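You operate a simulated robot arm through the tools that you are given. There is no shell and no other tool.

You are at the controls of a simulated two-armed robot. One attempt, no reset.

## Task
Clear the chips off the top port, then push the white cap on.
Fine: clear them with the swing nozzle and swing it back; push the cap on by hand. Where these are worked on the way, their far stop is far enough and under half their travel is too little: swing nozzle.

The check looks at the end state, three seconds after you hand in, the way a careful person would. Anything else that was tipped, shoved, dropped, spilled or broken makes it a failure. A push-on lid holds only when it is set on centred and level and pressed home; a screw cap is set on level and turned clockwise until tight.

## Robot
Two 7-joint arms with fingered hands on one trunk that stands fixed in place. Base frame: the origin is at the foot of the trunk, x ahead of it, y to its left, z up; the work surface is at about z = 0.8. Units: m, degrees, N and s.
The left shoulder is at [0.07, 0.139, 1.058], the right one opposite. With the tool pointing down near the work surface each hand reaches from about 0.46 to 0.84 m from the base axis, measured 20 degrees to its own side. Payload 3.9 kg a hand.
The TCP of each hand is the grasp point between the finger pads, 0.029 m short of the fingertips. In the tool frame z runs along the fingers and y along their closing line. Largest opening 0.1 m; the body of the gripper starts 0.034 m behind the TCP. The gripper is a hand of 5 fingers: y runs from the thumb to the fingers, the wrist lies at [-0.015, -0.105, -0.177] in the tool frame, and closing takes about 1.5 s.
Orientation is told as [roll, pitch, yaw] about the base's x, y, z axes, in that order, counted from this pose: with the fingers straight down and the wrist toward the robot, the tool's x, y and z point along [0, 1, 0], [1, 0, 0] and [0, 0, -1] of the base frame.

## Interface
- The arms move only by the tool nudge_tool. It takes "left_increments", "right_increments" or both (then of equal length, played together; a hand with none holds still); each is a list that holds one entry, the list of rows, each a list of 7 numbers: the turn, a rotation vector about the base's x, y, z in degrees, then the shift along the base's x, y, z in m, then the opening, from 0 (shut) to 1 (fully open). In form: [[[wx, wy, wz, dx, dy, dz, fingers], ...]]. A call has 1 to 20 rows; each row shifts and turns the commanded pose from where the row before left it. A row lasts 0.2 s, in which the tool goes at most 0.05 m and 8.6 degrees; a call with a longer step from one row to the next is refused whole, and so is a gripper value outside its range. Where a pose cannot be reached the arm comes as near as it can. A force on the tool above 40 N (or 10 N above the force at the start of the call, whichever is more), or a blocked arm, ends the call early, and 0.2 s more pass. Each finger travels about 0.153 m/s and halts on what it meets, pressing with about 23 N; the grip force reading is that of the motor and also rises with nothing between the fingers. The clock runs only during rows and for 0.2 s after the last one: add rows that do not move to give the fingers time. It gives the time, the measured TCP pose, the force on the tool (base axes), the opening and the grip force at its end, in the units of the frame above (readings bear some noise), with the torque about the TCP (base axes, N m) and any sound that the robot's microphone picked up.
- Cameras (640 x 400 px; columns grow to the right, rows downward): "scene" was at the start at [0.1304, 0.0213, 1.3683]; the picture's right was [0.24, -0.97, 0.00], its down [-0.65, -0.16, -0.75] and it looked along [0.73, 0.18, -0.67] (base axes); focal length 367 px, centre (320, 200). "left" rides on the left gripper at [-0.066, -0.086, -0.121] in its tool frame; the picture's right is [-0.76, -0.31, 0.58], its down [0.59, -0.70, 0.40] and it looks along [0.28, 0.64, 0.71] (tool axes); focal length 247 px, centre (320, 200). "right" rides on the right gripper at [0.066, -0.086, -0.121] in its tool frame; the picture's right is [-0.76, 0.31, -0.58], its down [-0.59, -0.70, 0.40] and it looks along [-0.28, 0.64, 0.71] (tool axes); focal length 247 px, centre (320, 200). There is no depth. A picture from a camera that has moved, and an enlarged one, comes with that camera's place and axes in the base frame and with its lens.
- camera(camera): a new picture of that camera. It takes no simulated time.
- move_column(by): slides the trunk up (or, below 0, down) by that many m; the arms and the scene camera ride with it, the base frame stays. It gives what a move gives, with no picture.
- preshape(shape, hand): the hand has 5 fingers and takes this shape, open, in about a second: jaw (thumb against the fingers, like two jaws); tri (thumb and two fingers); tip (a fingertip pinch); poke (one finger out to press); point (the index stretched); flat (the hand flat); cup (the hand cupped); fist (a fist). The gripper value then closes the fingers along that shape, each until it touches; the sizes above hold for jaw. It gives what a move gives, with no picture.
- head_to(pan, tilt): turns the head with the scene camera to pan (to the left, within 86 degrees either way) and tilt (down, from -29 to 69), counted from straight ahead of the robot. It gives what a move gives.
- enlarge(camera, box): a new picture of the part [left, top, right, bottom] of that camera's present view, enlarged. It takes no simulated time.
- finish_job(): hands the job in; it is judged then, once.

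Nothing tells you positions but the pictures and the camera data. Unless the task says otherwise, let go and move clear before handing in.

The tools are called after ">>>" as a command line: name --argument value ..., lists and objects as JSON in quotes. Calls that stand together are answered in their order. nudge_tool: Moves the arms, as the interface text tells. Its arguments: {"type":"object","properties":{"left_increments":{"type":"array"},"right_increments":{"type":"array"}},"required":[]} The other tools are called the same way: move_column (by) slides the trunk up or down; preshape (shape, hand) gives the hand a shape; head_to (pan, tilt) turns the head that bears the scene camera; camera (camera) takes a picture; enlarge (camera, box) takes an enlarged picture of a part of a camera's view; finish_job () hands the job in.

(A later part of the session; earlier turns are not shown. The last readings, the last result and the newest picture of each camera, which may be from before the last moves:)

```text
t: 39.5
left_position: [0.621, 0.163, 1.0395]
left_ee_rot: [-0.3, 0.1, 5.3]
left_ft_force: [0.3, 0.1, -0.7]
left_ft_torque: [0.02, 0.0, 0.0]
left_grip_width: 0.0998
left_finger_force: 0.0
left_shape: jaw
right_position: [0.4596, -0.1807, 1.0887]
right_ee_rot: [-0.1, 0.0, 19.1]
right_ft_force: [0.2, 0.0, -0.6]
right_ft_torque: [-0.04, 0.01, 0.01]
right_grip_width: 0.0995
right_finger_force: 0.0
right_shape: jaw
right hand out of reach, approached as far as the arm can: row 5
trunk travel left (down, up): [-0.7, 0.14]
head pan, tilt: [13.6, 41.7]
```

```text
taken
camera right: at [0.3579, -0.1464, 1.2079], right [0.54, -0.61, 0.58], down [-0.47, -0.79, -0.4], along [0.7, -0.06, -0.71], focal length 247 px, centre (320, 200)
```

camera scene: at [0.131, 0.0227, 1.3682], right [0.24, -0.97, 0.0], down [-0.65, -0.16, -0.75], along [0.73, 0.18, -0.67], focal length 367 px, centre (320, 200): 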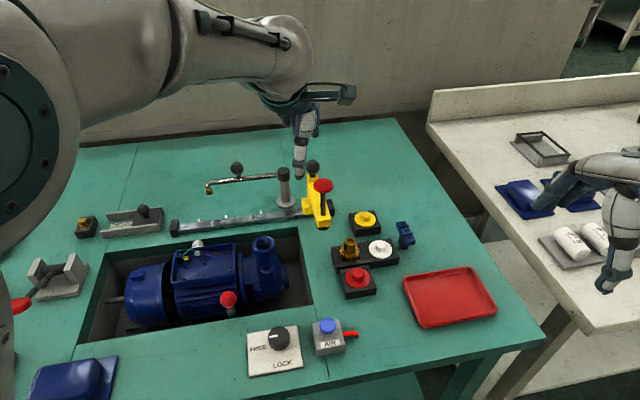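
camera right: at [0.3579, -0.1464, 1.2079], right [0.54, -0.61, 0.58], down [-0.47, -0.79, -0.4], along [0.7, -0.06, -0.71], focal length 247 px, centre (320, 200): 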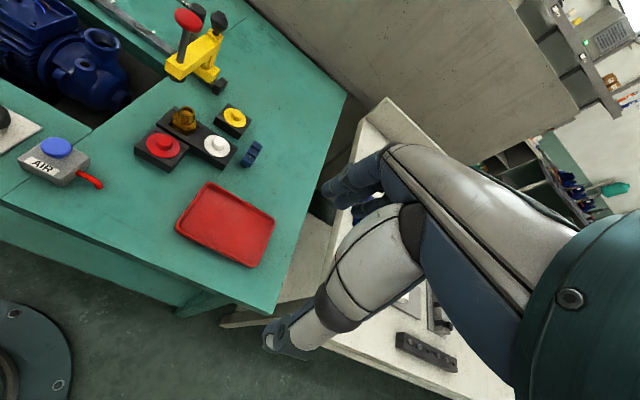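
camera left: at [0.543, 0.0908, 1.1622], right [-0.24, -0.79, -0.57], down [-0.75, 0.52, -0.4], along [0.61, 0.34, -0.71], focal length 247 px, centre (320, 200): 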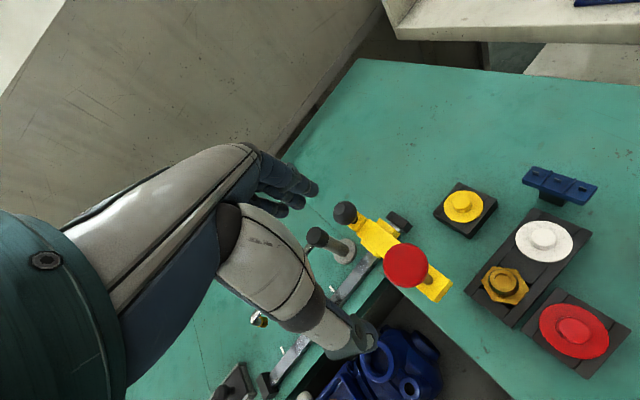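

The left hand is clear, and the right hand is parked to the side. I'll look at the hand in its current shape and then try the fingertip-pinch shape for the small cap boss.

>>> enlarge --camera "scene" --box '[250, 70, 370, 190]'

>>> preshape --shape "tip" --hand "left"

>>> enlarge --camera "scene" --box '[250, 70, 370, 190]'

>>> camera --camera "left"

```text
3.33 times, centred on (310, 130) of scene
camera zoom: at [0.131, 0.0227, 1.3682], right [0.24, -0.97, 0.0], down [-0.65, -0.16, -0.75], along [0.73, 0.18, -0.67], focal length 1223 px, centre (353, 433)
```

zoom: 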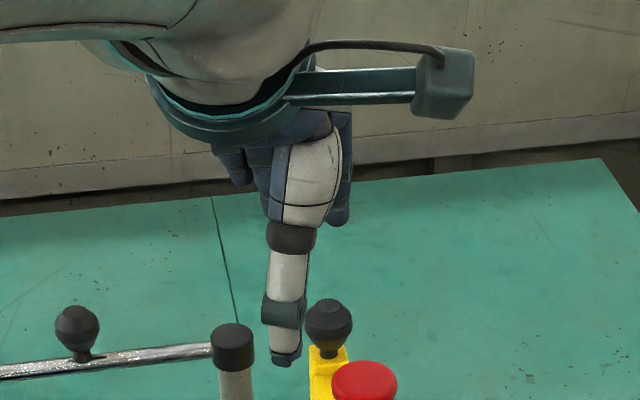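

```text
t: 40.4
left_position: [0.6215, 0.1633, 1.0409]
left_ee_rot: [-0.3, -0.1, 5.4]
left_ft_force: [-0.5, 0.0, 0.4]
left_ft_torque: [0.02, 0.0, -0.01]
left_grip_width: 0.1
left_finger_force: 0.2
left_shape: tip
right_position: [0.4601, -0.1822, 1.0886]
right_ee_rot: [0.1, 0.1, 19.3]
right_ft_force: [-0.3, -1.4, 0.5]
right_ft_torque: [-0.01, -0.01, -0.05]
right_grip_width: 0.1
right_finger_force: 0.1
right_shape: jaw
trunk travel left (down, up): [-0.7, 0.14]
head pan, tilt: [13.6, 41.7]
```

```text
3.33 times, centred on (310, 130) of scene
camera zoom: at [0.1305, 0.0213, 1.3683], right [0.24, -0.97, 0.0], down [-0.65, -0.16, -0.75], along [0.73, 0.18, -0.67], focal length 1223 px, centre (353, 433)
```

zoom: 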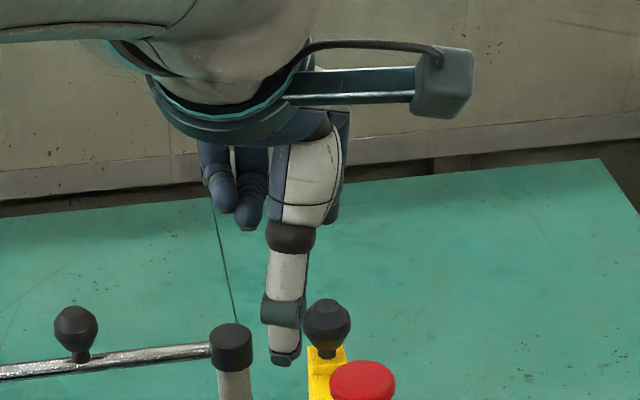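

```text
taken
camera left: at [0.5429, 0.0899, 1.1625], right [-0.24, -0.78, -0.57], down [-0.75, 0.52, -0.4], along [0.61, 0.34, -0.71], focal length 247 px, centre (320, 200)
```

left: 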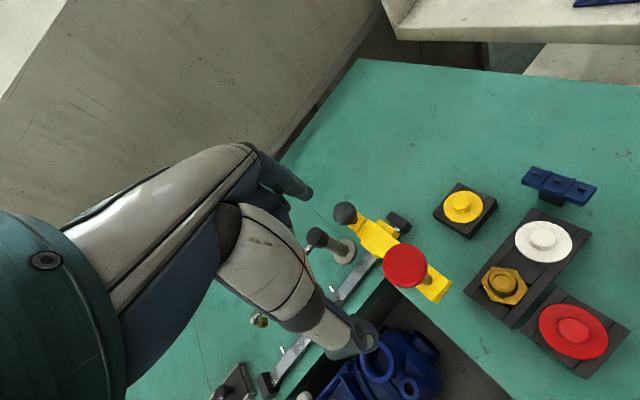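

In the tip shape, only the thumb and index are extended and the others are curled away, which suits the crowded stands. I'll close it in mid-air to see where the tips meet relative to the TCP.

>>> nudge_tool --left_increments '[[[0, 0, 0, 0, 0, 0, 0.6], [0, 0, 0, 0, 0, 0, 0.3], [0, 0, 0, 0, 0, 0, 0.2], [0, 0, 0, 0, 0, 0, 0.2], [0, 0, 0, 0, 0, 0, 0.2], [0, 0, 0, 0, 0, 0, 0.2], [0, 0, 0, 0, 0, 0, 0.2]]]'

>>> enlarge --camera "left" --box '[220, 140, 420, 360]'

>>> enlarge --camera "scene" --box '[260, 90, 340, 190]'

```text
t: 42.0
left_position: [0.6214, 0.1619, 1.0399]
left_ee_rot: [-0.3, 0.1, 5.3]
left_ft_force: [0.4, 0.0, 0.3]
left_ft_torque: [0.01, 0.02, -0.03]
left_grip_width: 0.0203
left_finger_force: 0.0
left_shape: tip
right_position: [0.4592, -0.1822, 1.0885]
right_ee_rot: [0.0, 0.0, 19.1]
right_ft_force: [0.3, 0.4, -0.6]
right_ft_torque: [-0.03, 0.02, -0.01]
right_grip_width: 0.1
right_finger_force: 0.1
right_shape: jaw
trunk travel left (down, up): [-0.7, 0.14]
head pan, tilt: [13.6, 41.7]
```

```text
1.82 times, centred on (320, 250) of left
camera zoom: at [0.5428, 0.0898, 1.1626], right [-0.24, -0.78, -0.57], down [-0.75, 0.52, -0.4], along [0.61, 0.34, -0.71], focal length 449 px, centre (320, 109)
```

zoom: 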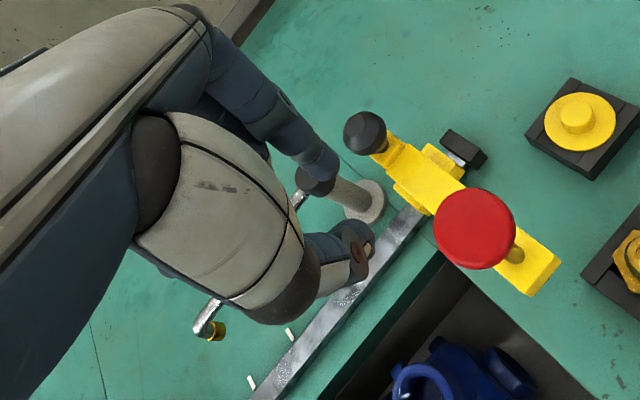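

```text
4.00 times, centred on (300, 140) of scene
camera zoom: at [0.1305, 0.0213, 1.3683], right [0.24, -0.97, 0.0], down [-0.65, -0.16, -0.75], along [0.73, 0.18, -0.67], focal length 1468 px, centre (400, 440)
```

zoom: 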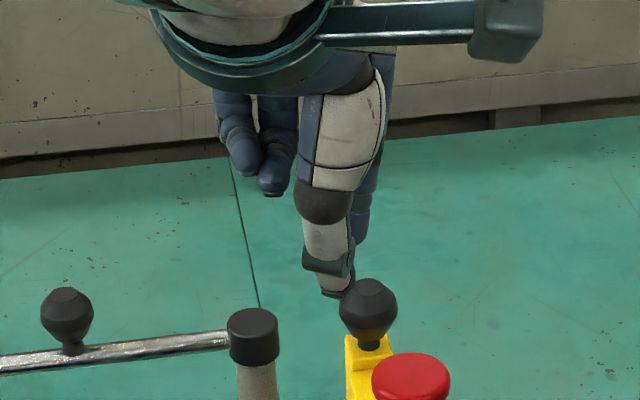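

The tips meet about where the jaw tips would. The press handle at about (0.608, 0.132) reaches z of about 0.97, so I'll keep high while crossing it. Next I move the left hand to hover above the white cap at about (0.613, 0.019).

>>> nudge_tool --left_increments '[[[0, 0, 0, -0.001, -0.03, 0.02, 0.5], [0, 0, 0, -0.001, -0.036, 0.01, 0.5], [0, 0, 0, -0.002, -0.036, 0, 0.5], [0, 0, 0, -0.002, -0.036, -0.01, 0.5], [0, 0, 0, -0.002, -0.004, -0.03, 0.5], [0, 0, 0, 0, 0, -0.04, 0.5], [0, 0, 0, 0, 0, -0.03, 0.5], [0, 0, 0, 0, 0, 0, 0.5]]]'

>>> camera --camera "left"

>>> enlarge --camera "scene" --box '[310, 140, 450, 270]'

>>> enlarge --camera "right" --box '[120, 40, 300, 180]'

```text
t: 43.8
left_position: [0.6165, 0.0275, 0.9831]
left_ee_rot: [-3.6, -0.9, 6.4]
left_ft_force: [0.1, 0.7, -0.1]
left_ft_torque: [0.03, 0.01, 0.01]
left_grip_width: 0.0497
left_finger_force: 0.0
left_shape: tip
right_position: [0.4587, -0.182, 1.0879]
right_ee_rot: [0.0, 0.0, 19.1]
right_ft_force: [-0.2, -0.1, -0.3]
right_ft_torque: [-0.01, -0.04, 0.0]
right_grip_width: 0.0999
right_finger_force: 0.1
right_shape: jaw
trunk travel left (down, up): [-0.7, 0.14]
head pan, tilt: [13.6, 41.7]
```

```text
taken
camera left: at [0.5379, -0.0405, 1.1065], right [-0.21, -0.82, -0.53], down [-0.76, 0.48, -0.44], along [0.62, 0.31, -0.72], focal length 247 px, centre (320, 200)
```

left: 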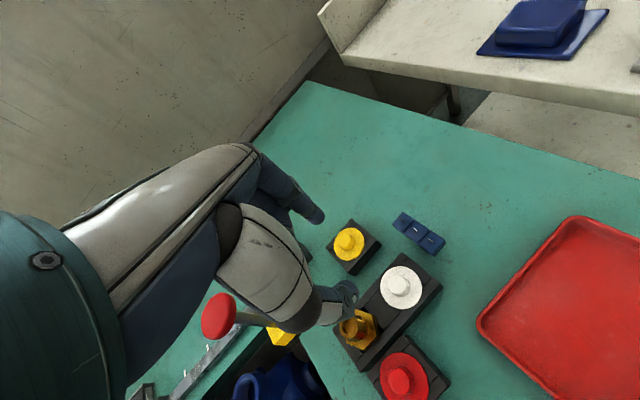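

```text
3.08 times, centred on (380, 205) of scene
camera zoom: at [0.1298, 0.0212, 1.3684], right [0.24, -0.97, 0.0], down [-0.65, -0.16, -0.75], along [0.73, 0.18, -0.67], focal length 1129 px, centre (135, 185)
```

zoom: 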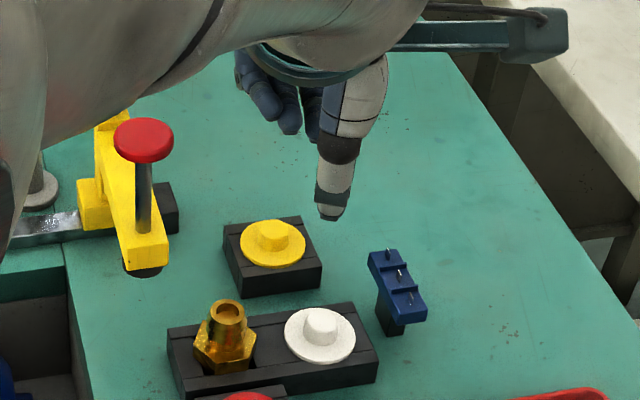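

```text
2.86 times, centred on (210, 110) of right
camera zoom: at [0.3569, -0.1477, 1.2081], right [0.54, -0.61, 0.58], down [-0.47, -0.79, -0.4], along [0.7, -0.06, -0.71], focal length 706 px, centre (634, 457)
```

zoom: 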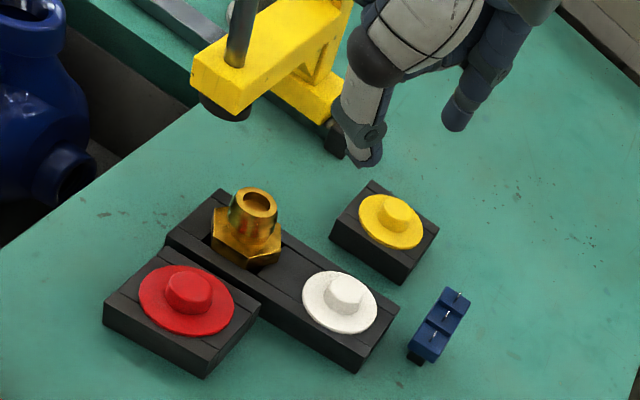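

The hand is lagging its command in z with a roll error. I'll wait a moment to see whether it's just settling.

>>> nudge_tool --left_increments '[[[0, 0, 0, 0, 0, 0, 0.5], [0, 0, 0, 0, 0, 0, 0.5], [0, 0, 0, 0, 0, 0, 0.5]]]'

>>> camera --camera "scene"

```text
t: 44.6
left_position: [0.6181, 0.0312, 0.9789]
left_ee_rot: [-3.6, -0.4, 6.8]
left_ft_force: [0.8, 0.7, 0.0]
left_ft_torque: [0.0, -0.01, -0.04]
left_grip_width: 0.0498
left_finger_force: 0.0
left_shape: tip
right_position: [0.4597, -0.1821, 1.0881]
right_ee_rot: [0.0, -0.1, 19.2]
right_ft_force: [0.1, 0.4, 0.2]
right_ft_torque: [-0.04, 0.01, 0.0]
right_grip_width: 0.1
right_finger_force: 0.1
right_shape: jaw
trunk travel left (down, up): [-0.7, 0.14]
head pan, tilt: [13.6, 41.7]
```

```text
taken
camera scene: at [0.1306, 0.0213, 1.3683], right [0.24, -0.97, 0.0], down [-0.65, -0.16, -0.75], along [0.73, 0.18, -0.67], focal length 367 px, centre (320, 200)
```

scene: 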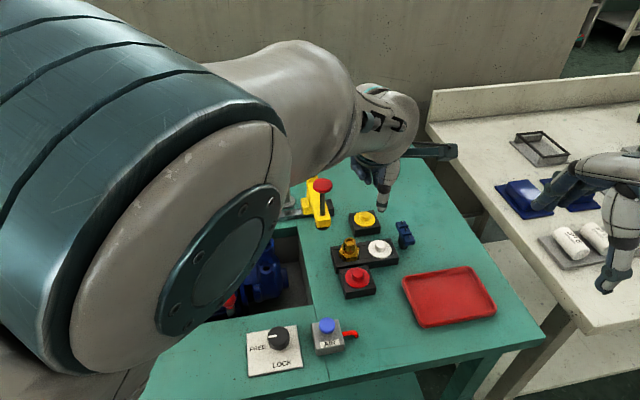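

The left arm's forearm direction suggests a natural yaw of about -12° here. I'll raise a bit and turn the hand to that.

>>> nudge_tool --left_increments '[[[0, 0, -4, 0, 0, 0.03, 0.5], [0, 0, -5, 0, 0, 0.02, 0.5], [0, 0, -5, 0, 0, 0, 0.5], [0, 0, -5, 0, 0, 0, 0.5], [0, 0, 0, 0, 0, 0, 0.5], [0, 0, 0, 0, 0, 0, 0.5]]]'

>>> camera --camera "scene"

>>> camera --camera "left"

```text
t: 46.0
left_position: [0.6132, 0.0217, 1.0126]
left_ee_rot: [-0.3, 0.0, -13.9]
left_ft_force: [0.0, 0.6, 0.6]
left_ft_torque: [0.0, -0.02, 0.02]
left_grip_width: 0.0498
left_finger_force: 0.1
left_shape: tip
right_position: [0.4598, -0.1827, 1.0878]
right_ee_rot: [0.0, 0.0, 19.2]
right_ft_force: [-0.5, -0.8, -0.4]
right_ft_torque: [-0.01, -0.01, 0.04]
right_grip_width: 0.0997
right_finger_force: 0.0
right_shape: jaw
trunk travel left (down, up): [-0.7, 0.14]
head pan, tilt: [13.6, 41.7]
```

```text
taken
camera scene: at [0.1306, 0.0213, 1.3683], right [0.24, -0.97, 0.0], down [-0.65, -0.16, -0.75], along [0.73, 0.18, -0.67], focal length 367 px, centre (320, 200)
```

scene: 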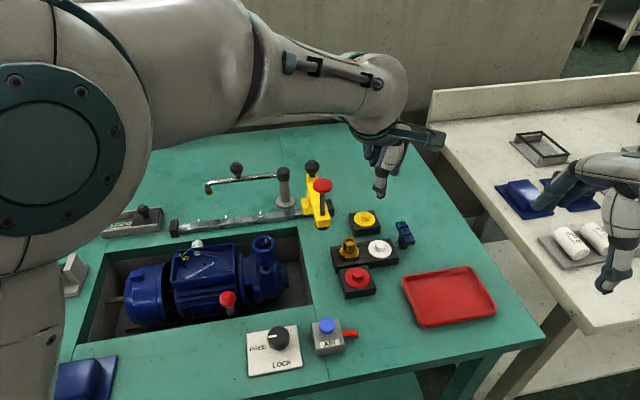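

```text
taken
camera left: at [0.5152, -0.0211, 1.1336], right [-0.48, -0.66, -0.57], down [-0.54, 0.74, -0.4], along [0.69, 0.12, -0.71], focal length 247 px, centre (320, 200)
```

left: 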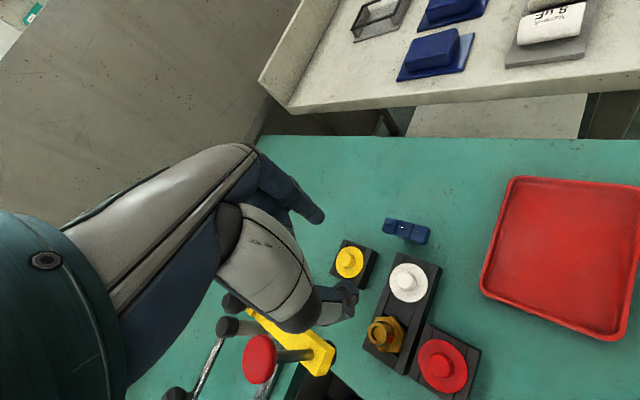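

Now it tracks well at yaw -14°. I'll zoom in for the cap's exact position.

>>> enlarge --camera "left" --box '[310, 220, 470, 340]'

>>> enlarge --camera "right" --box '[150, 90, 270, 180]'

>>> enlarge --camera "scene" --box '[325, 160, 445, 280]'

```text
3.33 times, centred on (390, 280) of left
camera zoom: at [0.5152, -0.0211, 1.1336], right [-0.48, -0.66, -0.57], down [-0.54, 0.74, -0.4], along [0.69, 0.12, -0.71], focal length 823 px, centre (87, -67)
```

zoom: 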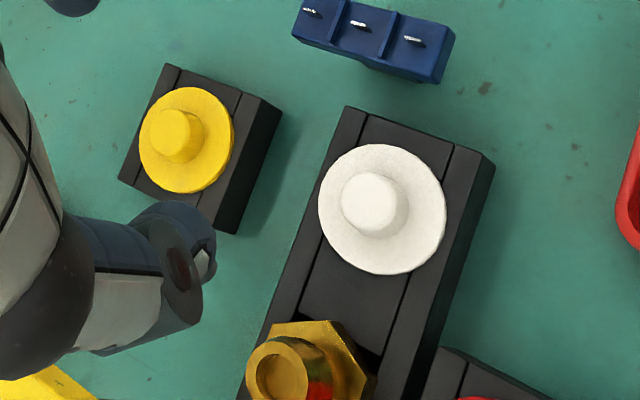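

```text
4.44 times, centred on (210, 135) of right
camera zoom: at [0.3576, -0.1477, 1.2079], right [0.54, -0.61, 0.58], down [-0.47, -0.79, -0.4], along [0.7, -0.06, -0.71], focal length 1098 px, centre (809, 489)
```

zoom: 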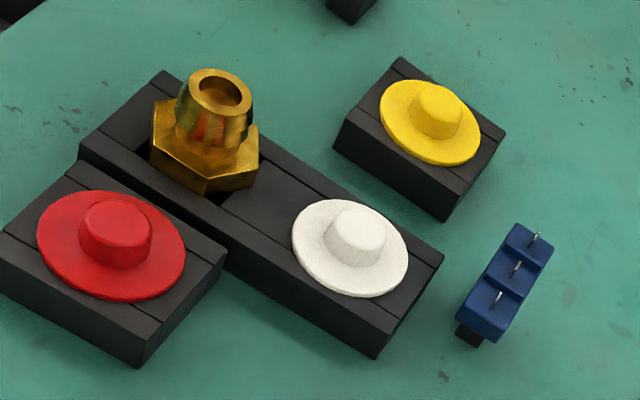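

```text
3.33 times, centred on (385, 220) of scene
camera zoom: at [0.1306, 0.0213, 1.3683], right [0.24, -0.97, 0.0], down [-0.65, -0.16, -0.75], along [0.73, 0.18, -0.67], focal length 1223 px, centre (103, 133)
```

zoom: 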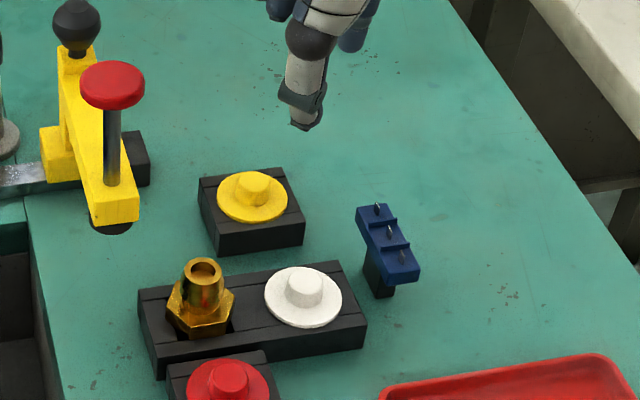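

The cap is at about (0.6135, 0.0173), with the disc top at about 0.826 and the boss top at about 0.842. I'll descend with the thumb and index open 5 cm, stopping about 1 cm above the grasp height.

>>> nudge_tool --left_increments '[[[0, 0, 0, 0.0005, -0.0035, -0.03, 0.5], [0, 0, 0, 0, 0, -0.03, 0.5], [0, 0, 0, 0, 0, -0.03, 0.5], [0, 0, 0, 0, 0, -0.03, 0.5], [0, 0, 0, 0, 0, -0.02, 0.5], [0, 0, 0, 0, 0, 0, 0.5], [0, 0, 0, 0, 0, 0, 0.5]]]'

>>> enlarge --camera "left" --box '[240, 150, 440, 300]'

>>> enlarge --camera "right" --box '[150, 70, 270, 180]'

>>> enlarge --camera "scene" --box '[325, 180, 445, 280]'

```text
t: 47.6
left_position: [0.6154, 0.0178, 0.8701]
left_ee_rot: [-0.3, 0.0, -13.7]
left_ft_force: [-0.2, -0.1, -0.1]
left_ft_torque: [0.01, -0.01, 0.02]
left_grip_width: 0.0495
left_finger_force: 0.0
left_shape: tip
right_position: [0.4592, -0.182, 1.0872]
right_ee_rot: [0.0, 0.0, 19.2]
right_ft_force: [-0.2, -1.3, 0.0]
right_ft_torque: [0.0, 0.02, -0.01]
right_grip_width: 0.0998
right_finger_force: 0.1
right_shape: jaw
trunk travel left (down, up): [-0.7, 0.14]
head pan, tilt: [13.6, 41.7]
```

```text
2.67 times, centred on (340, 225) of left
camera zoom: at [0.5164, -0.0245, 0.9928], right [-0.48, -0.67, -0.57], down [-0.54, 0.74, -0.4], along [0.69, 0.12, -0.71], focal length 659 px, centre (267, 133)
```

zoom: 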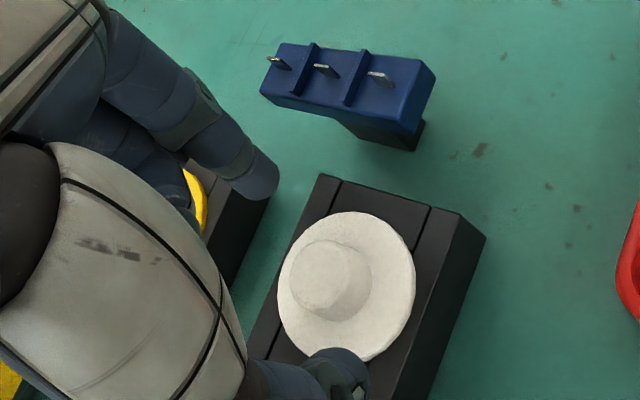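

```text
3.64 times, centred on (210, 125) of right
camera zoom: at [0.3576, -0.1477, 1.2079], right [0.54, -0.61, 0.58], down [-0.47, -0.79, -0.4], along [0.7, -0.06, -0.71], focal length 898 px, centre (720, 473)
```

zoom: 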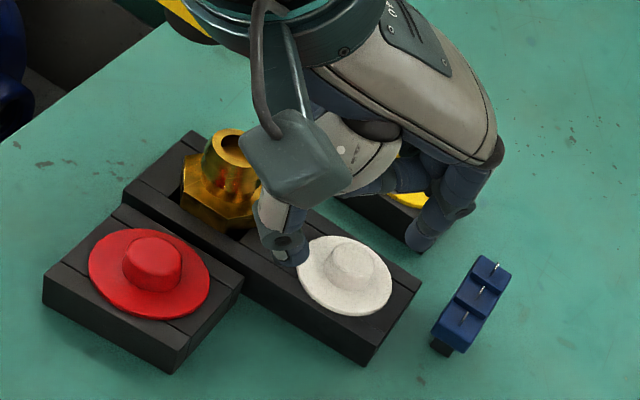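

```text
4.00 times, centred on (385, 230) of scene
camera zoom: at [0.1306, 0.0213, 1.3683], right [0.24, -0.97, 0.0], down [-0.65, -0.16, -0.75], along [0.73, 0.18, -0.67], focal length 1468 px, centre (60, 80)
```

zoom: 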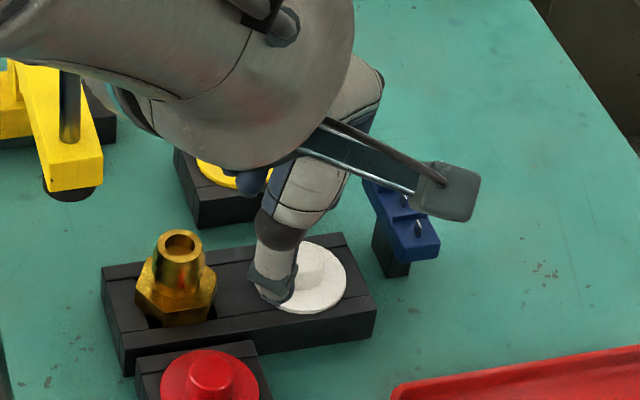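

Cross-checking the rays, the boss top is closer to z of about 0.833 and centred under the fingers. I'll lower another centimetre and re-check the centring.

>>> nudge_tool --left_increments '[[[0, 0, 0, 0, 0, -0.006, 0.5], [0, 0, 0, 0, 0, -0.006, 0.5], [0, 0, 0, 0, 0, 0, 0.5], [0, 0, 0, 0, 0, 0, 0.5]]]'

>>> enlarge --camera "left" --box '[240, 150, 440, 300]'

>>> enlarge --camera "right" --box '[170, 90, 260, 160]'

>>> enlarge --camera "scene" --box '[345, 200, 425, 270]'

```text
t: 48.6
left_position: [0.6142, 0.0188, 0.8584]
left_ee_rot: [-0.3, 0.0, -13.7]
left_ft_force: [0.0, 0.2, -1.1]
left_ft_torque: [0.01, -0.02, -0.01]
left_grip_width: 0.0496
left_finger_force: 0.1
left_shape: tip
right_position: [0.4593, -0.182, 1.0878]
right_ee_rot: [0.0, 0.0, 19.1]
right_ft_force: [-0.6, 0.5, 0.5]
right_ft_torque: [-0.04, 0.02, -0.01]
right_grip_width: 0.0998
right_finger_force: 0.1
right_shape: jaw
trunk travel left (down, up): [-0.7, 0.14]
head pan, tilt: [13.6, 41.7]
```

```text
2.67 times, centred on (340, 225) of left
camera zoom: at [0.5161, -0.0243, 0.9815], right [-0.48, -0.67, -0.57], down [-0.54, 0.74, -0.4], along [0.69, 0.12, -0.71], focal length 659 px, centre (267, 133)
```

zoom: 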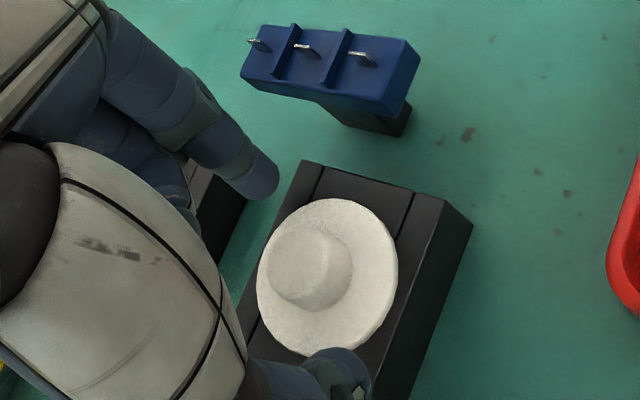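

```text
5.71 times, centred on (215, 125) of right
camera zoom: at [0.3575, -0.1477, 1.2079], right [0.54, -0.61, 0.58], down [-0.47, -0.79, -0.4], along [0.7, -0.06, -0.71], focal length 1411 px, centre (920, 629)
```

zoom: 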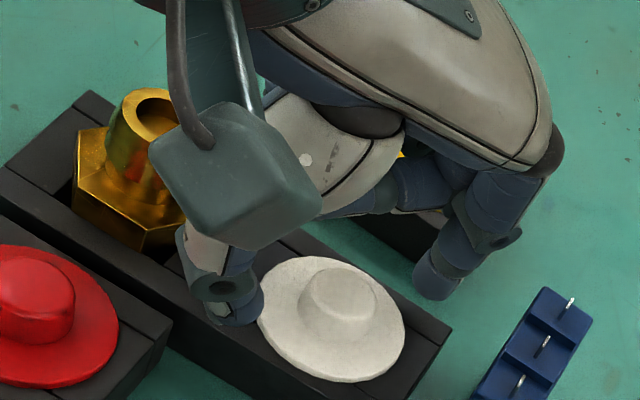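

```text
5.71 times, centred on (385, 235) of scene
camera zoom: at [0.1305, 0.0213, 1.3683], right [0.24, -0.97, 0.0], down [-0.65, -0.16, -0.75], along [0.73, 0.18, -0.67], focal length 2096 px, centre (-51, 0)
```

zoom: 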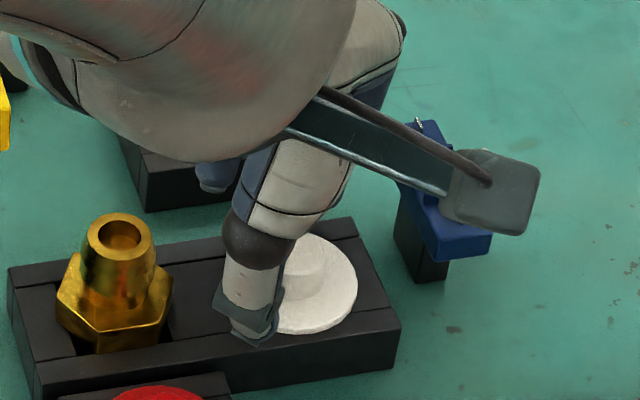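

The motion parallax puts the boss top near z of about 0.826, directly under the TCP. I'll narrow the opening to 36 mm, then lower in small steps and watch for contact with the cap's disc.

>>> nudge_tool --left_increments '[[[0, 0, 0, 0, 0, 0, 0.42], [0, 0, 0, 0, 0, 0, 0.36], [0, 0, 0, 0, 0, 0, 0.36], [0, 0, 0, 0, 0, -0.003, 0.36], [0, 0, 0, 0, 0, -0.003, 0.36], [0, 0, 0, 0, 0, 0, 0.36]]]'

>>> enlarge --camera "left" --box '[240, 150, 440, 300]'

>>> enlarge --camera "right" --box '[170, 90, 260, 160]'

```text
t: 50.0
left_position: [0.6129, 0.0203, 0.8529]
left_ee_rot: [-0.3, -0.1, -13.7]
left_ft_force: [-0.3, 0.9, 0.4]
left_ft_torque: [0.0, -0.01, 0.01]
left_grip_width: 0.0366
left_finger_force: 0.1
left_shape: tip
right_position: [0.4588, -0.1822, 1.0879]
right_ee_rot: [0.0, 0.0, 19.2]
right_ft_force: [0.9, 0.3, 0.0]
right_ft_torque: [0.02, 0.03, -0.01]
right_grip_width: 0.1
right_finger_force: 0.1
right_shape: jaw
trunk travel left (down, up): [-0.7, 0.14]
head pan, tilt: [13.6, 41.7]
```

```text
2.67 times, centred on (340, 225) of left
camera zoom: at [0.5156, -0.0242, 0.9751], right [-0.48, -0.67, -0.57], down [-0.54, 0.74, -0.4], along [0.69, 0.12, -0.71], focal length 659 px, centre (267, 133)
```

zoom: 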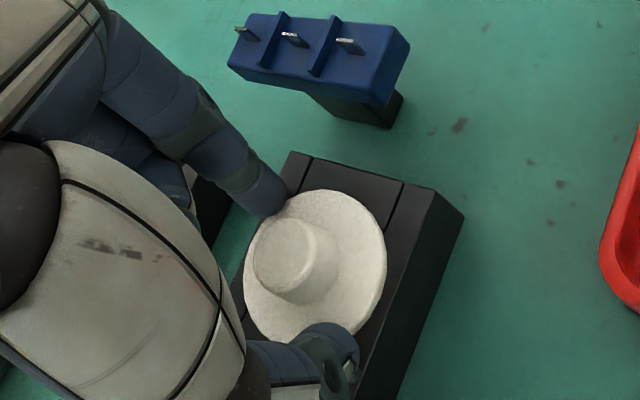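

```text
5.71 times, centred on (215, 125) of right
camera zoom: at [0.3574, -0.1477, 1.208], right [0.54, -0.61, 0.58], down [-0.47, -0.79, -0.4], along [0.7, -0.06, -0.71], focal length 1411 px, centre (920, 629)
```

zoom: 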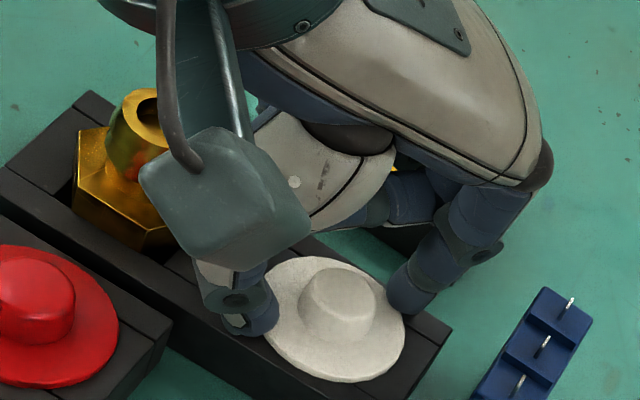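

Thumb and index are now centred around the boss, over the disc's edges. I'll go down in 2 mm steps looking for light contact.

>>> nudge_tool --left_increments '[[[0, 0, 0, 0, 0, -0.002, 0.36], [0, 0, 0, 0, 0, -0.002, 0.36], [0, 0, 0, 0, 0, 0, 0.36]]]'

>>> enlarge --camera "left" --box '[240, 150, 440, 300]'

>>> enlarge --camera "right" --box '[170, 90, 260, 160]'

```text
t: 50.8
left_position: [0.6119, 0.0194, 0.8518]
left_ee_rot: [-0.3, -0.2, -13.7]
left_ft_force: [0.6, -0.1, 11.4]
left_ft_torque: [0.02, 0.2, 0.04]
left_grip_width: 0.0374
left_finger_force: 0.0
left_shape: tip
right_position: [0.4589, -0.1827, 1.0886]
right_ee_rot: [0.0, -0.2, 19.2]
right_ft_force: [0.1, 0.9, 0.0]
right_ft_torque: [0.03, 0.04, 0.03]
right_grip_width: 0.0998
right_finger_force: 0.1
right_shape: jaw
trunk travel left (down, up): [-0.7, 0.14]
head pan, tilt: [13.6, 41.7]
```

```text
2.67 times, centred on (340, 225) of left
camera zoom: at [0.5143, -0.0241, 0.9734], right [-0.48, -0.67, -0.57], down [-0.54, 0.74, -0.4], along [0.69, 0.12, -0.71], focal length 659 px, centre (267, 133)
```

zoom: 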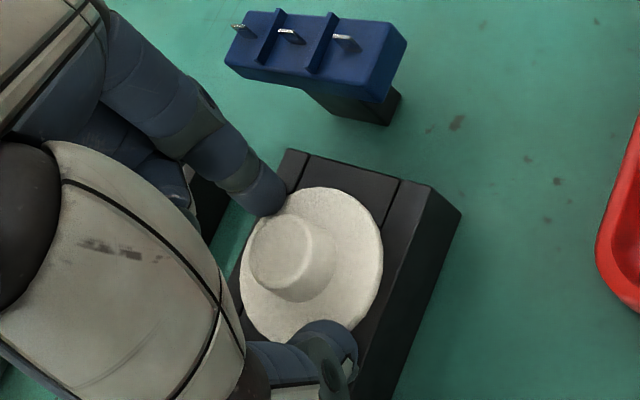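

```text
5.71 times, centred on (215, 125) of right
camera zoom: at [0.3558, -0.1477, 1.2086], right [0.54, -0.61, 0.58], down [-0.47, -0.79, -0.4], along [0.7, -0.06, -0.71], focal length 1411 px, centre (920, 629)
```

zoom: 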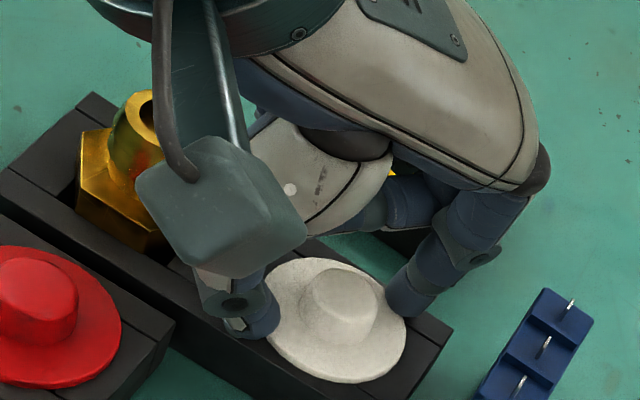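

Light contact with the disc puts its top at about z = 0.8235. I'll lift 3.5 mm and close on the boss.

>>> nudge_tool --left_increments '[[[0, 0, 0, 0, 0, 0.0035, 0.36], [0, 0, 0, 0, 0, 0, 0.36], [0, 0, 0, 0, 0, 0, 0.3], [0, 0, 0, 0, 0, 0, 0.25], [0, 0, 0, 0, 0, 0, 0.2], [0, 0, 0, 0, 0, 0, 0.15], [0, 0, 0, 0, 0, 0, 0.1], [0, 0, 0, 0, 0, 0, 0.1], [0, 0, 0, 0, 0, 0, 0.1]]]'

>>> enlarge --camera "left" --box '[240, 150, 440, 300]'

>>> enlarge --camera "right" --box '[170, 90, 260, 160]'

```text
t: 52.8
left_position: [0.6134, 0.0188, 0.8531]
left_ee_rot: [-0.2, 0.0, -13.7]
left_ft_force: [0.6, 0.8, 0.6]
left_ft_torque: [-0.04, 0.01, -0.01]
left_grip_width: 0.0236
left_finger_force: 22.8
left_shape: tip
right_position: [0.459, -0.1834, 1.087]
right_ee_rot: [0.1, 0.0, 19.2]
right_ft_force: [0.9, 0.0, -0.6]
right_ft_torque: [0.02, -0.03, 0.0]
right_grip_width: 0.0999
right_finger_force: 0.1
right_shape: jaw
trunk travel left (down, up): [-0.7, 0.14]
head pan, tilt: [13.6, 41.7]
```

```text
2.67 times, centred on (340, 225) of left
camera zoom: at [0.5148, -0.0244, 0.9756], right [-0.48, -0.67, -0.57], down [-0.54, 0.74, -0.4], along [0.69, 0.12, -0.71], focal length 659 px, centre (267, 133)
```

zoom: 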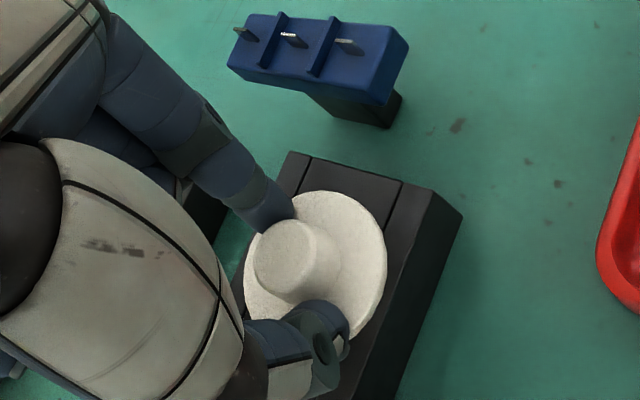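

```text
5.71 times, centred on (215, 125) of right
camera zoom: at [0.3573, -0.1477, 1.208], right [0.54, -0.61, 0.58], down [-0.47, -0.79, -0.4], along [0.7, -0.06, -0.71], focal length 1411 px, centre (920, 629)
```

zoom: 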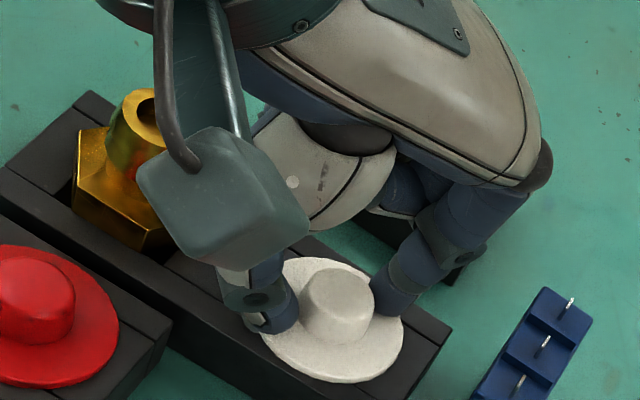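

The boss is gripped with a width of 23.6 mm at 23 N. I'll lift gently and check that the cap comes level.

>>> nudge_tool --left_increments '[[[0, 0, 0, 0, 0, 0.005, 0.1], [0, 0, 0, 0, 0, 0.008, 0.1], [0, 0, 0, 0, 0, 0.012, 0.1], [0, 0, 0, 0, 0, 0.02, 0.1], [0, 0, 0, 0, 0, 0, 0.1]]]'

>>> enlarge --camera "left" --box '[240, 150, 440, 300]'

>>> enlarge --camera "right" --box '[150, 60, 270, 160]'

>>> enlarge --camera "scene" --box '[335, 170, 435, 270]'

```text
t: 54.0
left_position: [0.6146, 0.0187, 0.8993]
left_ee_rot: [-0.3, 0.1, -13.7]
left_ft_force: [0.0, 0.0, -1.0]
left_ft_torque: [0.02, -0.01, -0.02]
left_grip_width: 0.0234
left_finger_force: 22.9
left_shape: tip
right_position: [0.4603, -0.1833, 1.0881]
right_ee_rot: [0.0, -0.1, 19.2]
right_ft_force: [0.3, 0.1, 0.7]
right_ft_torque: [0.02, 0.0, 0.01]
right_grip_width: 0.0998
right_finger_force: 0.1
right_shape: jaw
trunk travel left (down, up): [-0.7, 0.14]
head pan, tilt: [13.6, 41.7]
```

```text
2.67 times, centred on (340, 225) of left
camera zoom: at [0.5157, -0.0238, 1.0207], right [-0.48, -0.67, -0.57], down [-0.54, 0.74, -0.4], along [0.69, 0.12, -0.71], focal length 659 px, centre (267, 133)
```

zoom: 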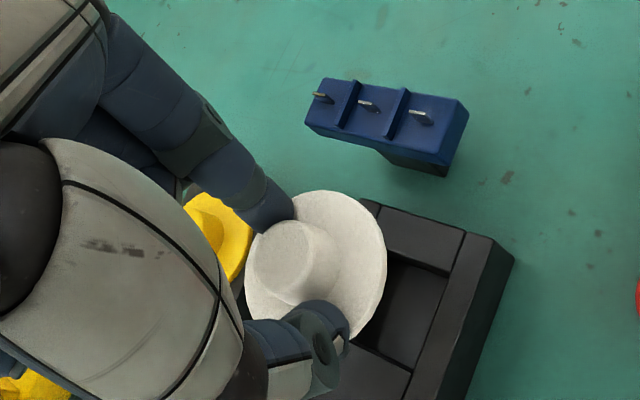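

```text
4.00 times, centred on (210, 110) of right
camera zoom: at [0.3579, -0.1477, 1.2078], right [0.54, -0.61, 0.58], down [-0.47, -0.79, -0.4], along [0.7, -0.06, -0.71], focal length 988 px, centre (760, 560)
```

zoom: 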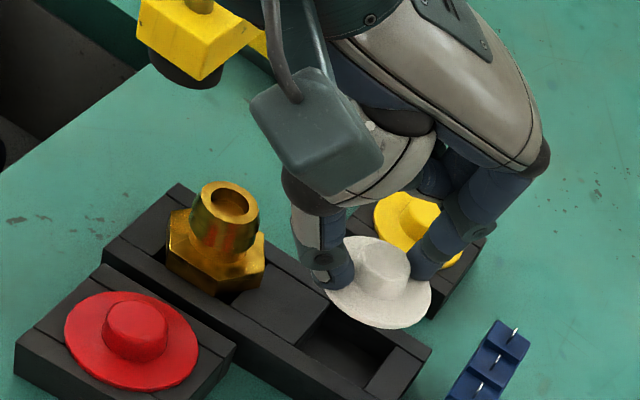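

```text
4.00 times, centred on (385, 220) of scene
camera zoom: at [0.131, 0.0212, 1.3682], right [0.24, -0.97, 0.0], down [-0.65, -0.16, -0.75], along [0.73, 0.18, -0.67], focal length 1468 px, centre (60, 120)
```

zoom: 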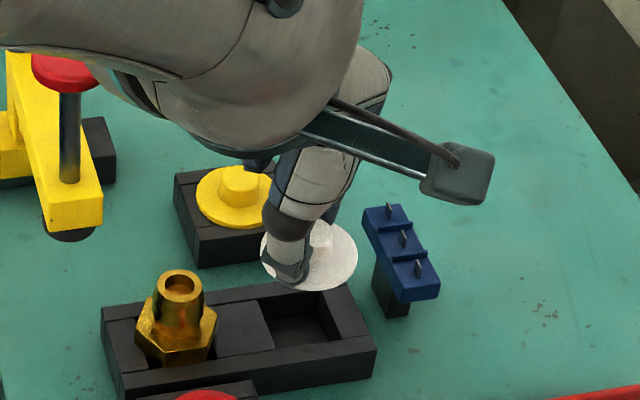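

The cap is held level and lifted out of its stand. I'll raise it well above the press handle and carry it toward the port, stopping to one side so the left camera can see the port clearly.

>>> nudge_tool --left_increments '[[[0, 0, 0, 0, 0, 0.035, 0.1], [0, 0, 0, -0.005, 0, 0.04, 0.1], [0, 0, 0, -0.01, 0, 0.04, 0.1], [0, 0, 0, -0.015, 0.005, 0.04, 0.1], [0, 0, 2, -0.015, 0.03, 0.01, 0.1], [0, 0, 2, -0.01, 0.035, 0, 0.1], [0, 0, 2, -0.005, 0.035, 0, 0.1], [0, 0, 2, 0, 0.035, 0, 0.1], [0, 0, 2, 0, 0.035, 0, 0.1], [0, 0, 2, 0, 0.035, 0, 0.1], [0, 0, 3, 0, 0.035, -0.02, 0.1], [0, 0, 3, 0, 0.031, -0.03, 0.1], [0, 0, 2, 0, 0, -0.02, 0.1], [0, 0, 0, 0, 0, 0, 0.1]]]'

>>> camera --camera "left"

>>> camera --camera "scene"

```text
t: 57.0
left_position: [0.5534, 0.2957, 0.9937]
left_ee_rot: [-0.3, 0.0, 6.3]
left_ft_force: [-0.1, -0.1, -0.1]
left_ft_torque: [-0.02, 0.04, -0.02]
left_grip_width: 0.0235
left_finger_force: 22.5
left_shape: tip
right_position: [0.4591, -0.1807, 1.0871]
right_ee_rot: [0.0, 0.0, 19.2]
right_ft_force: [0.6, 0.2, 0.7]
right_ft_torque: [-0.05, -0.02, -0.02]
right_grip_width: 0.0998
right_finger_force: 0.1
right_shape: jaw
trunk travel left (down, up): [-0.7, 0.14]
head pan, tilt: [13.6, 41.7]
```

```text
taken
camera left: at [0.4764, 0.2207, 1.1151], right [-0.22, -0.79, -0.57], down [-0.76, 0.51, -0.4], along [0.61, 0.35, -0.71], focal length 247 px, centre (320, 200)
```

left: 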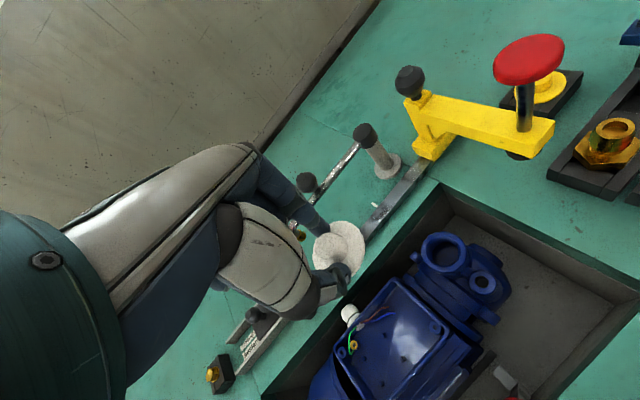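

```text
taken
camera scene: at [0.1304, 0.0224, 1.3683], right [0.24, -0.97, 0.0], down [-0.65, -0.16, -0.75], along [0.73, 0.18, -0.67], focal length 367 px, centre (320, 200)
```

scene: 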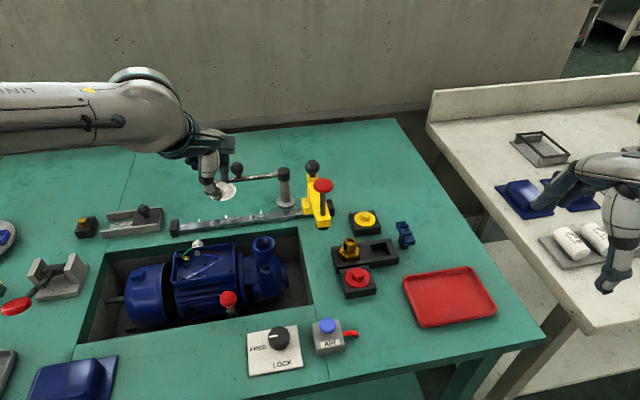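

The cap is held level near (0.553, 0.296), and the port is in clear view of the left camera. I'll zoom in to locate it.

>>> enlarge --camera "left" --box '[390, 200, 510, 300]'

>>> enlarge --camera "scene" --box '[235, 225, 299, 265]'

>>> enlarge --camera "left" --box '[280, 190, 400, 310]'

```text
4.00 times, centred on (450, 250) of left
camera zoom: at [0.4764, 0.2207, 1.1151], right [-0.22, -0.79, -0.57], down [-0.76, 0.51, -0.4], along [0.61, 0.35, -0.71], focal length 988 px, centre (-200, 0)
```

zoom: 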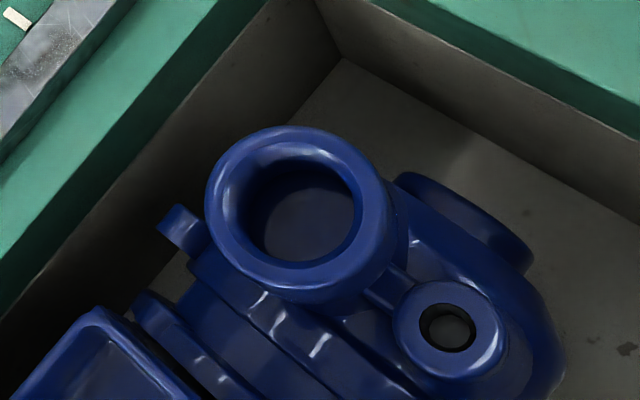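

```text
10.00 times, centred on (267, 245) of scene
camera zoom: at [0.1304, 0.0224, 1.3683], right [0.24, -0.97, 0.0], down [-0.65, -0.16, -0.75], along [0.73, 0.18, -0.67], focal length 3669 px, centre (850, -250)
```

zoom: 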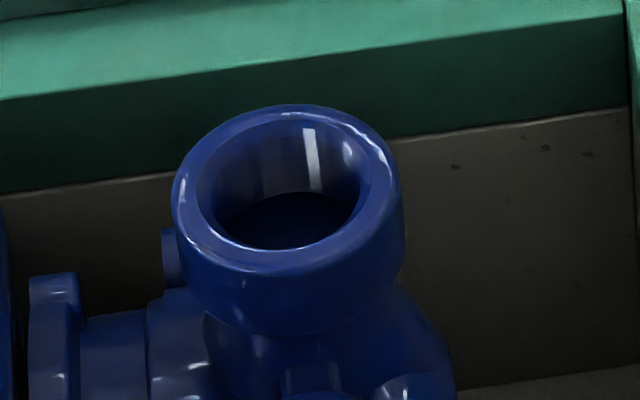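

```text
3.33 times, centred on (340, 250) of left
camera zoom: at [0.4764, 0.2207, 1.1151], right [-0.22, -0.79, -0.57], down [-0.76, 0.51, -0.4], along [0.61, 0.35, -0.71], focal length 823 px, centre (253, 33)
```

zoom: 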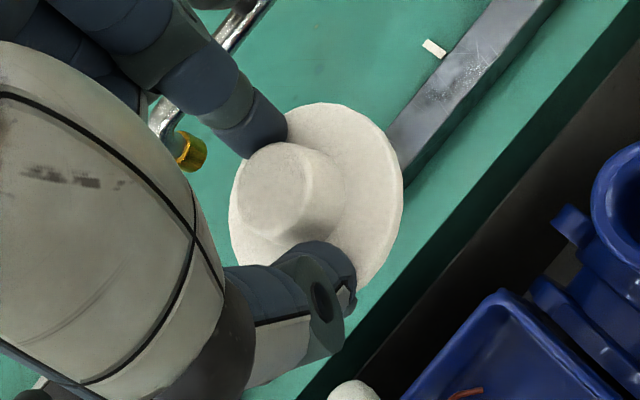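

The port rim is clean and located at about (0.561, 0.236, 0.838). The cap sits about 3 mm off the TCP in tool x, so I'll aim the TCP at (0.561, 0.239). Moving over and down to a hover about 2 cm above.

>>> nudge_tool --left_increments '[[[0, 0, 0, 0.003, -0.028, 0, 0.1], [0, 0, 0, 0.004, -0.028, 0, 0.1], [0, 0, 0, 0, 0, -0.025, 0.1], [0, 0, 0, 0, 0, -0.03, 0.1], [0, 0, 0, 0, 0, -0.023, 0.1], [0, 0, 0, 0, 0, 0, 0.1], [0, 0, 0, 0, 0, 0, 0.1]]]'

>>> enlarge --camera "left" --box '[280, 190, 400, 310]'

>>> enlarge --camera "scene" --box '[225, 195, 305, 265]'

>>> enlarge --camera "right" --box '[50, 0, 170, 100]'

```text
t: 58.6
left_position: [0.5602, 0.2377, 0.917]
left_ee_rot: [-0.3, -0.1, 6.3]
left_ft_force: [0.5, 0.3, 0.4]
left_ft_torque: [0.05, 0.03, -0.01]
left_grip_width: 0.0233
left_finger_force: 23.5
left_shape: tip
right_position: [0.46, -0.1835, 1.0877]
right_ee_rot: [0.0, 0.0, 19.2]
right_ft_force: [-0.3, 1.0, -0.7]
right_ft_torque: [-0.02, 0.0, -0.02]
right_grip_width: 0.0999
right_finger_force: 0.1
right_shape: jaw
trunk travel left (down, up): [-0.7, 0.14]
head pan, tilt: [13.6, 41.7]
```

```text
3.33 times, centred on (340, 250) of left
camera zoom: at [0.4826, 0.1627, 1.0391], right [-0.22, -0.79, -0.57], down [-0.76, 0.51, -0.4], along [0.61, 0.35, -0.71], focal length 823 px, centre (253, 33)
```

zoom: 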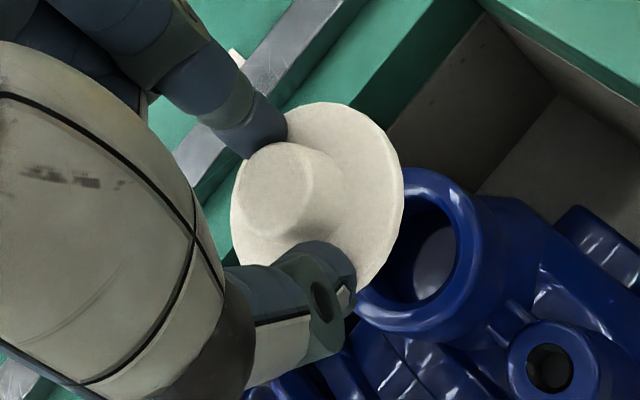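

```text
5.71 times, centred on (265, 230) of scene
camera zoom: at [0.1307, 0.0212, 1.3683], right [0.24, -0.97, 0.0], down [-0.65, -0.16, -0.75], along [0.73, 0.18, -0.67], focal length 2096 px, centre (634, 29)
```

zoom: 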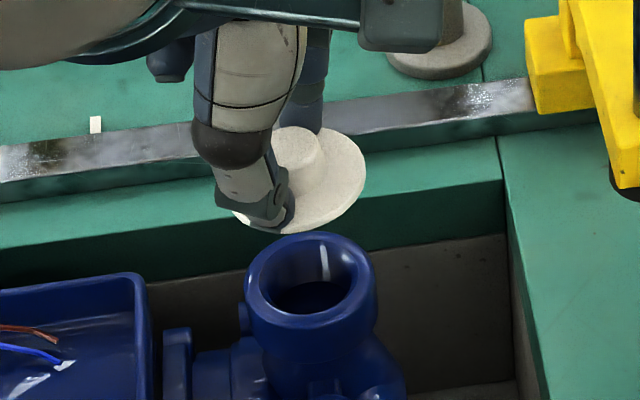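

```text
4.00 times, centred on (110, 50) of right
camera zoom: at [0.3577, -0.1478, 1.2078], right [0.54, -0.61, 0.58], down [-0.47, -0.79, -0.4], along [0.7, -0.06, -0.71], focal length 988 px, centre (1160, 800)
```

zoom: 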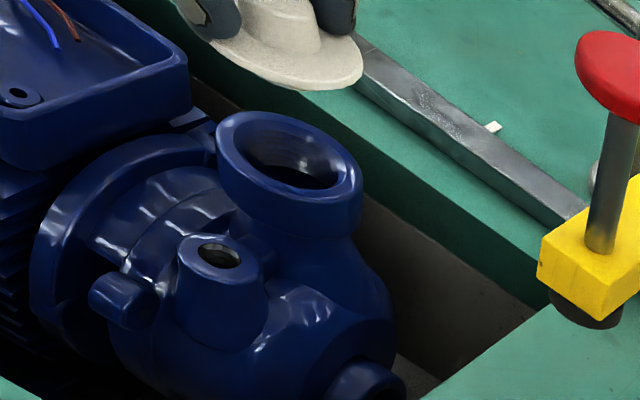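

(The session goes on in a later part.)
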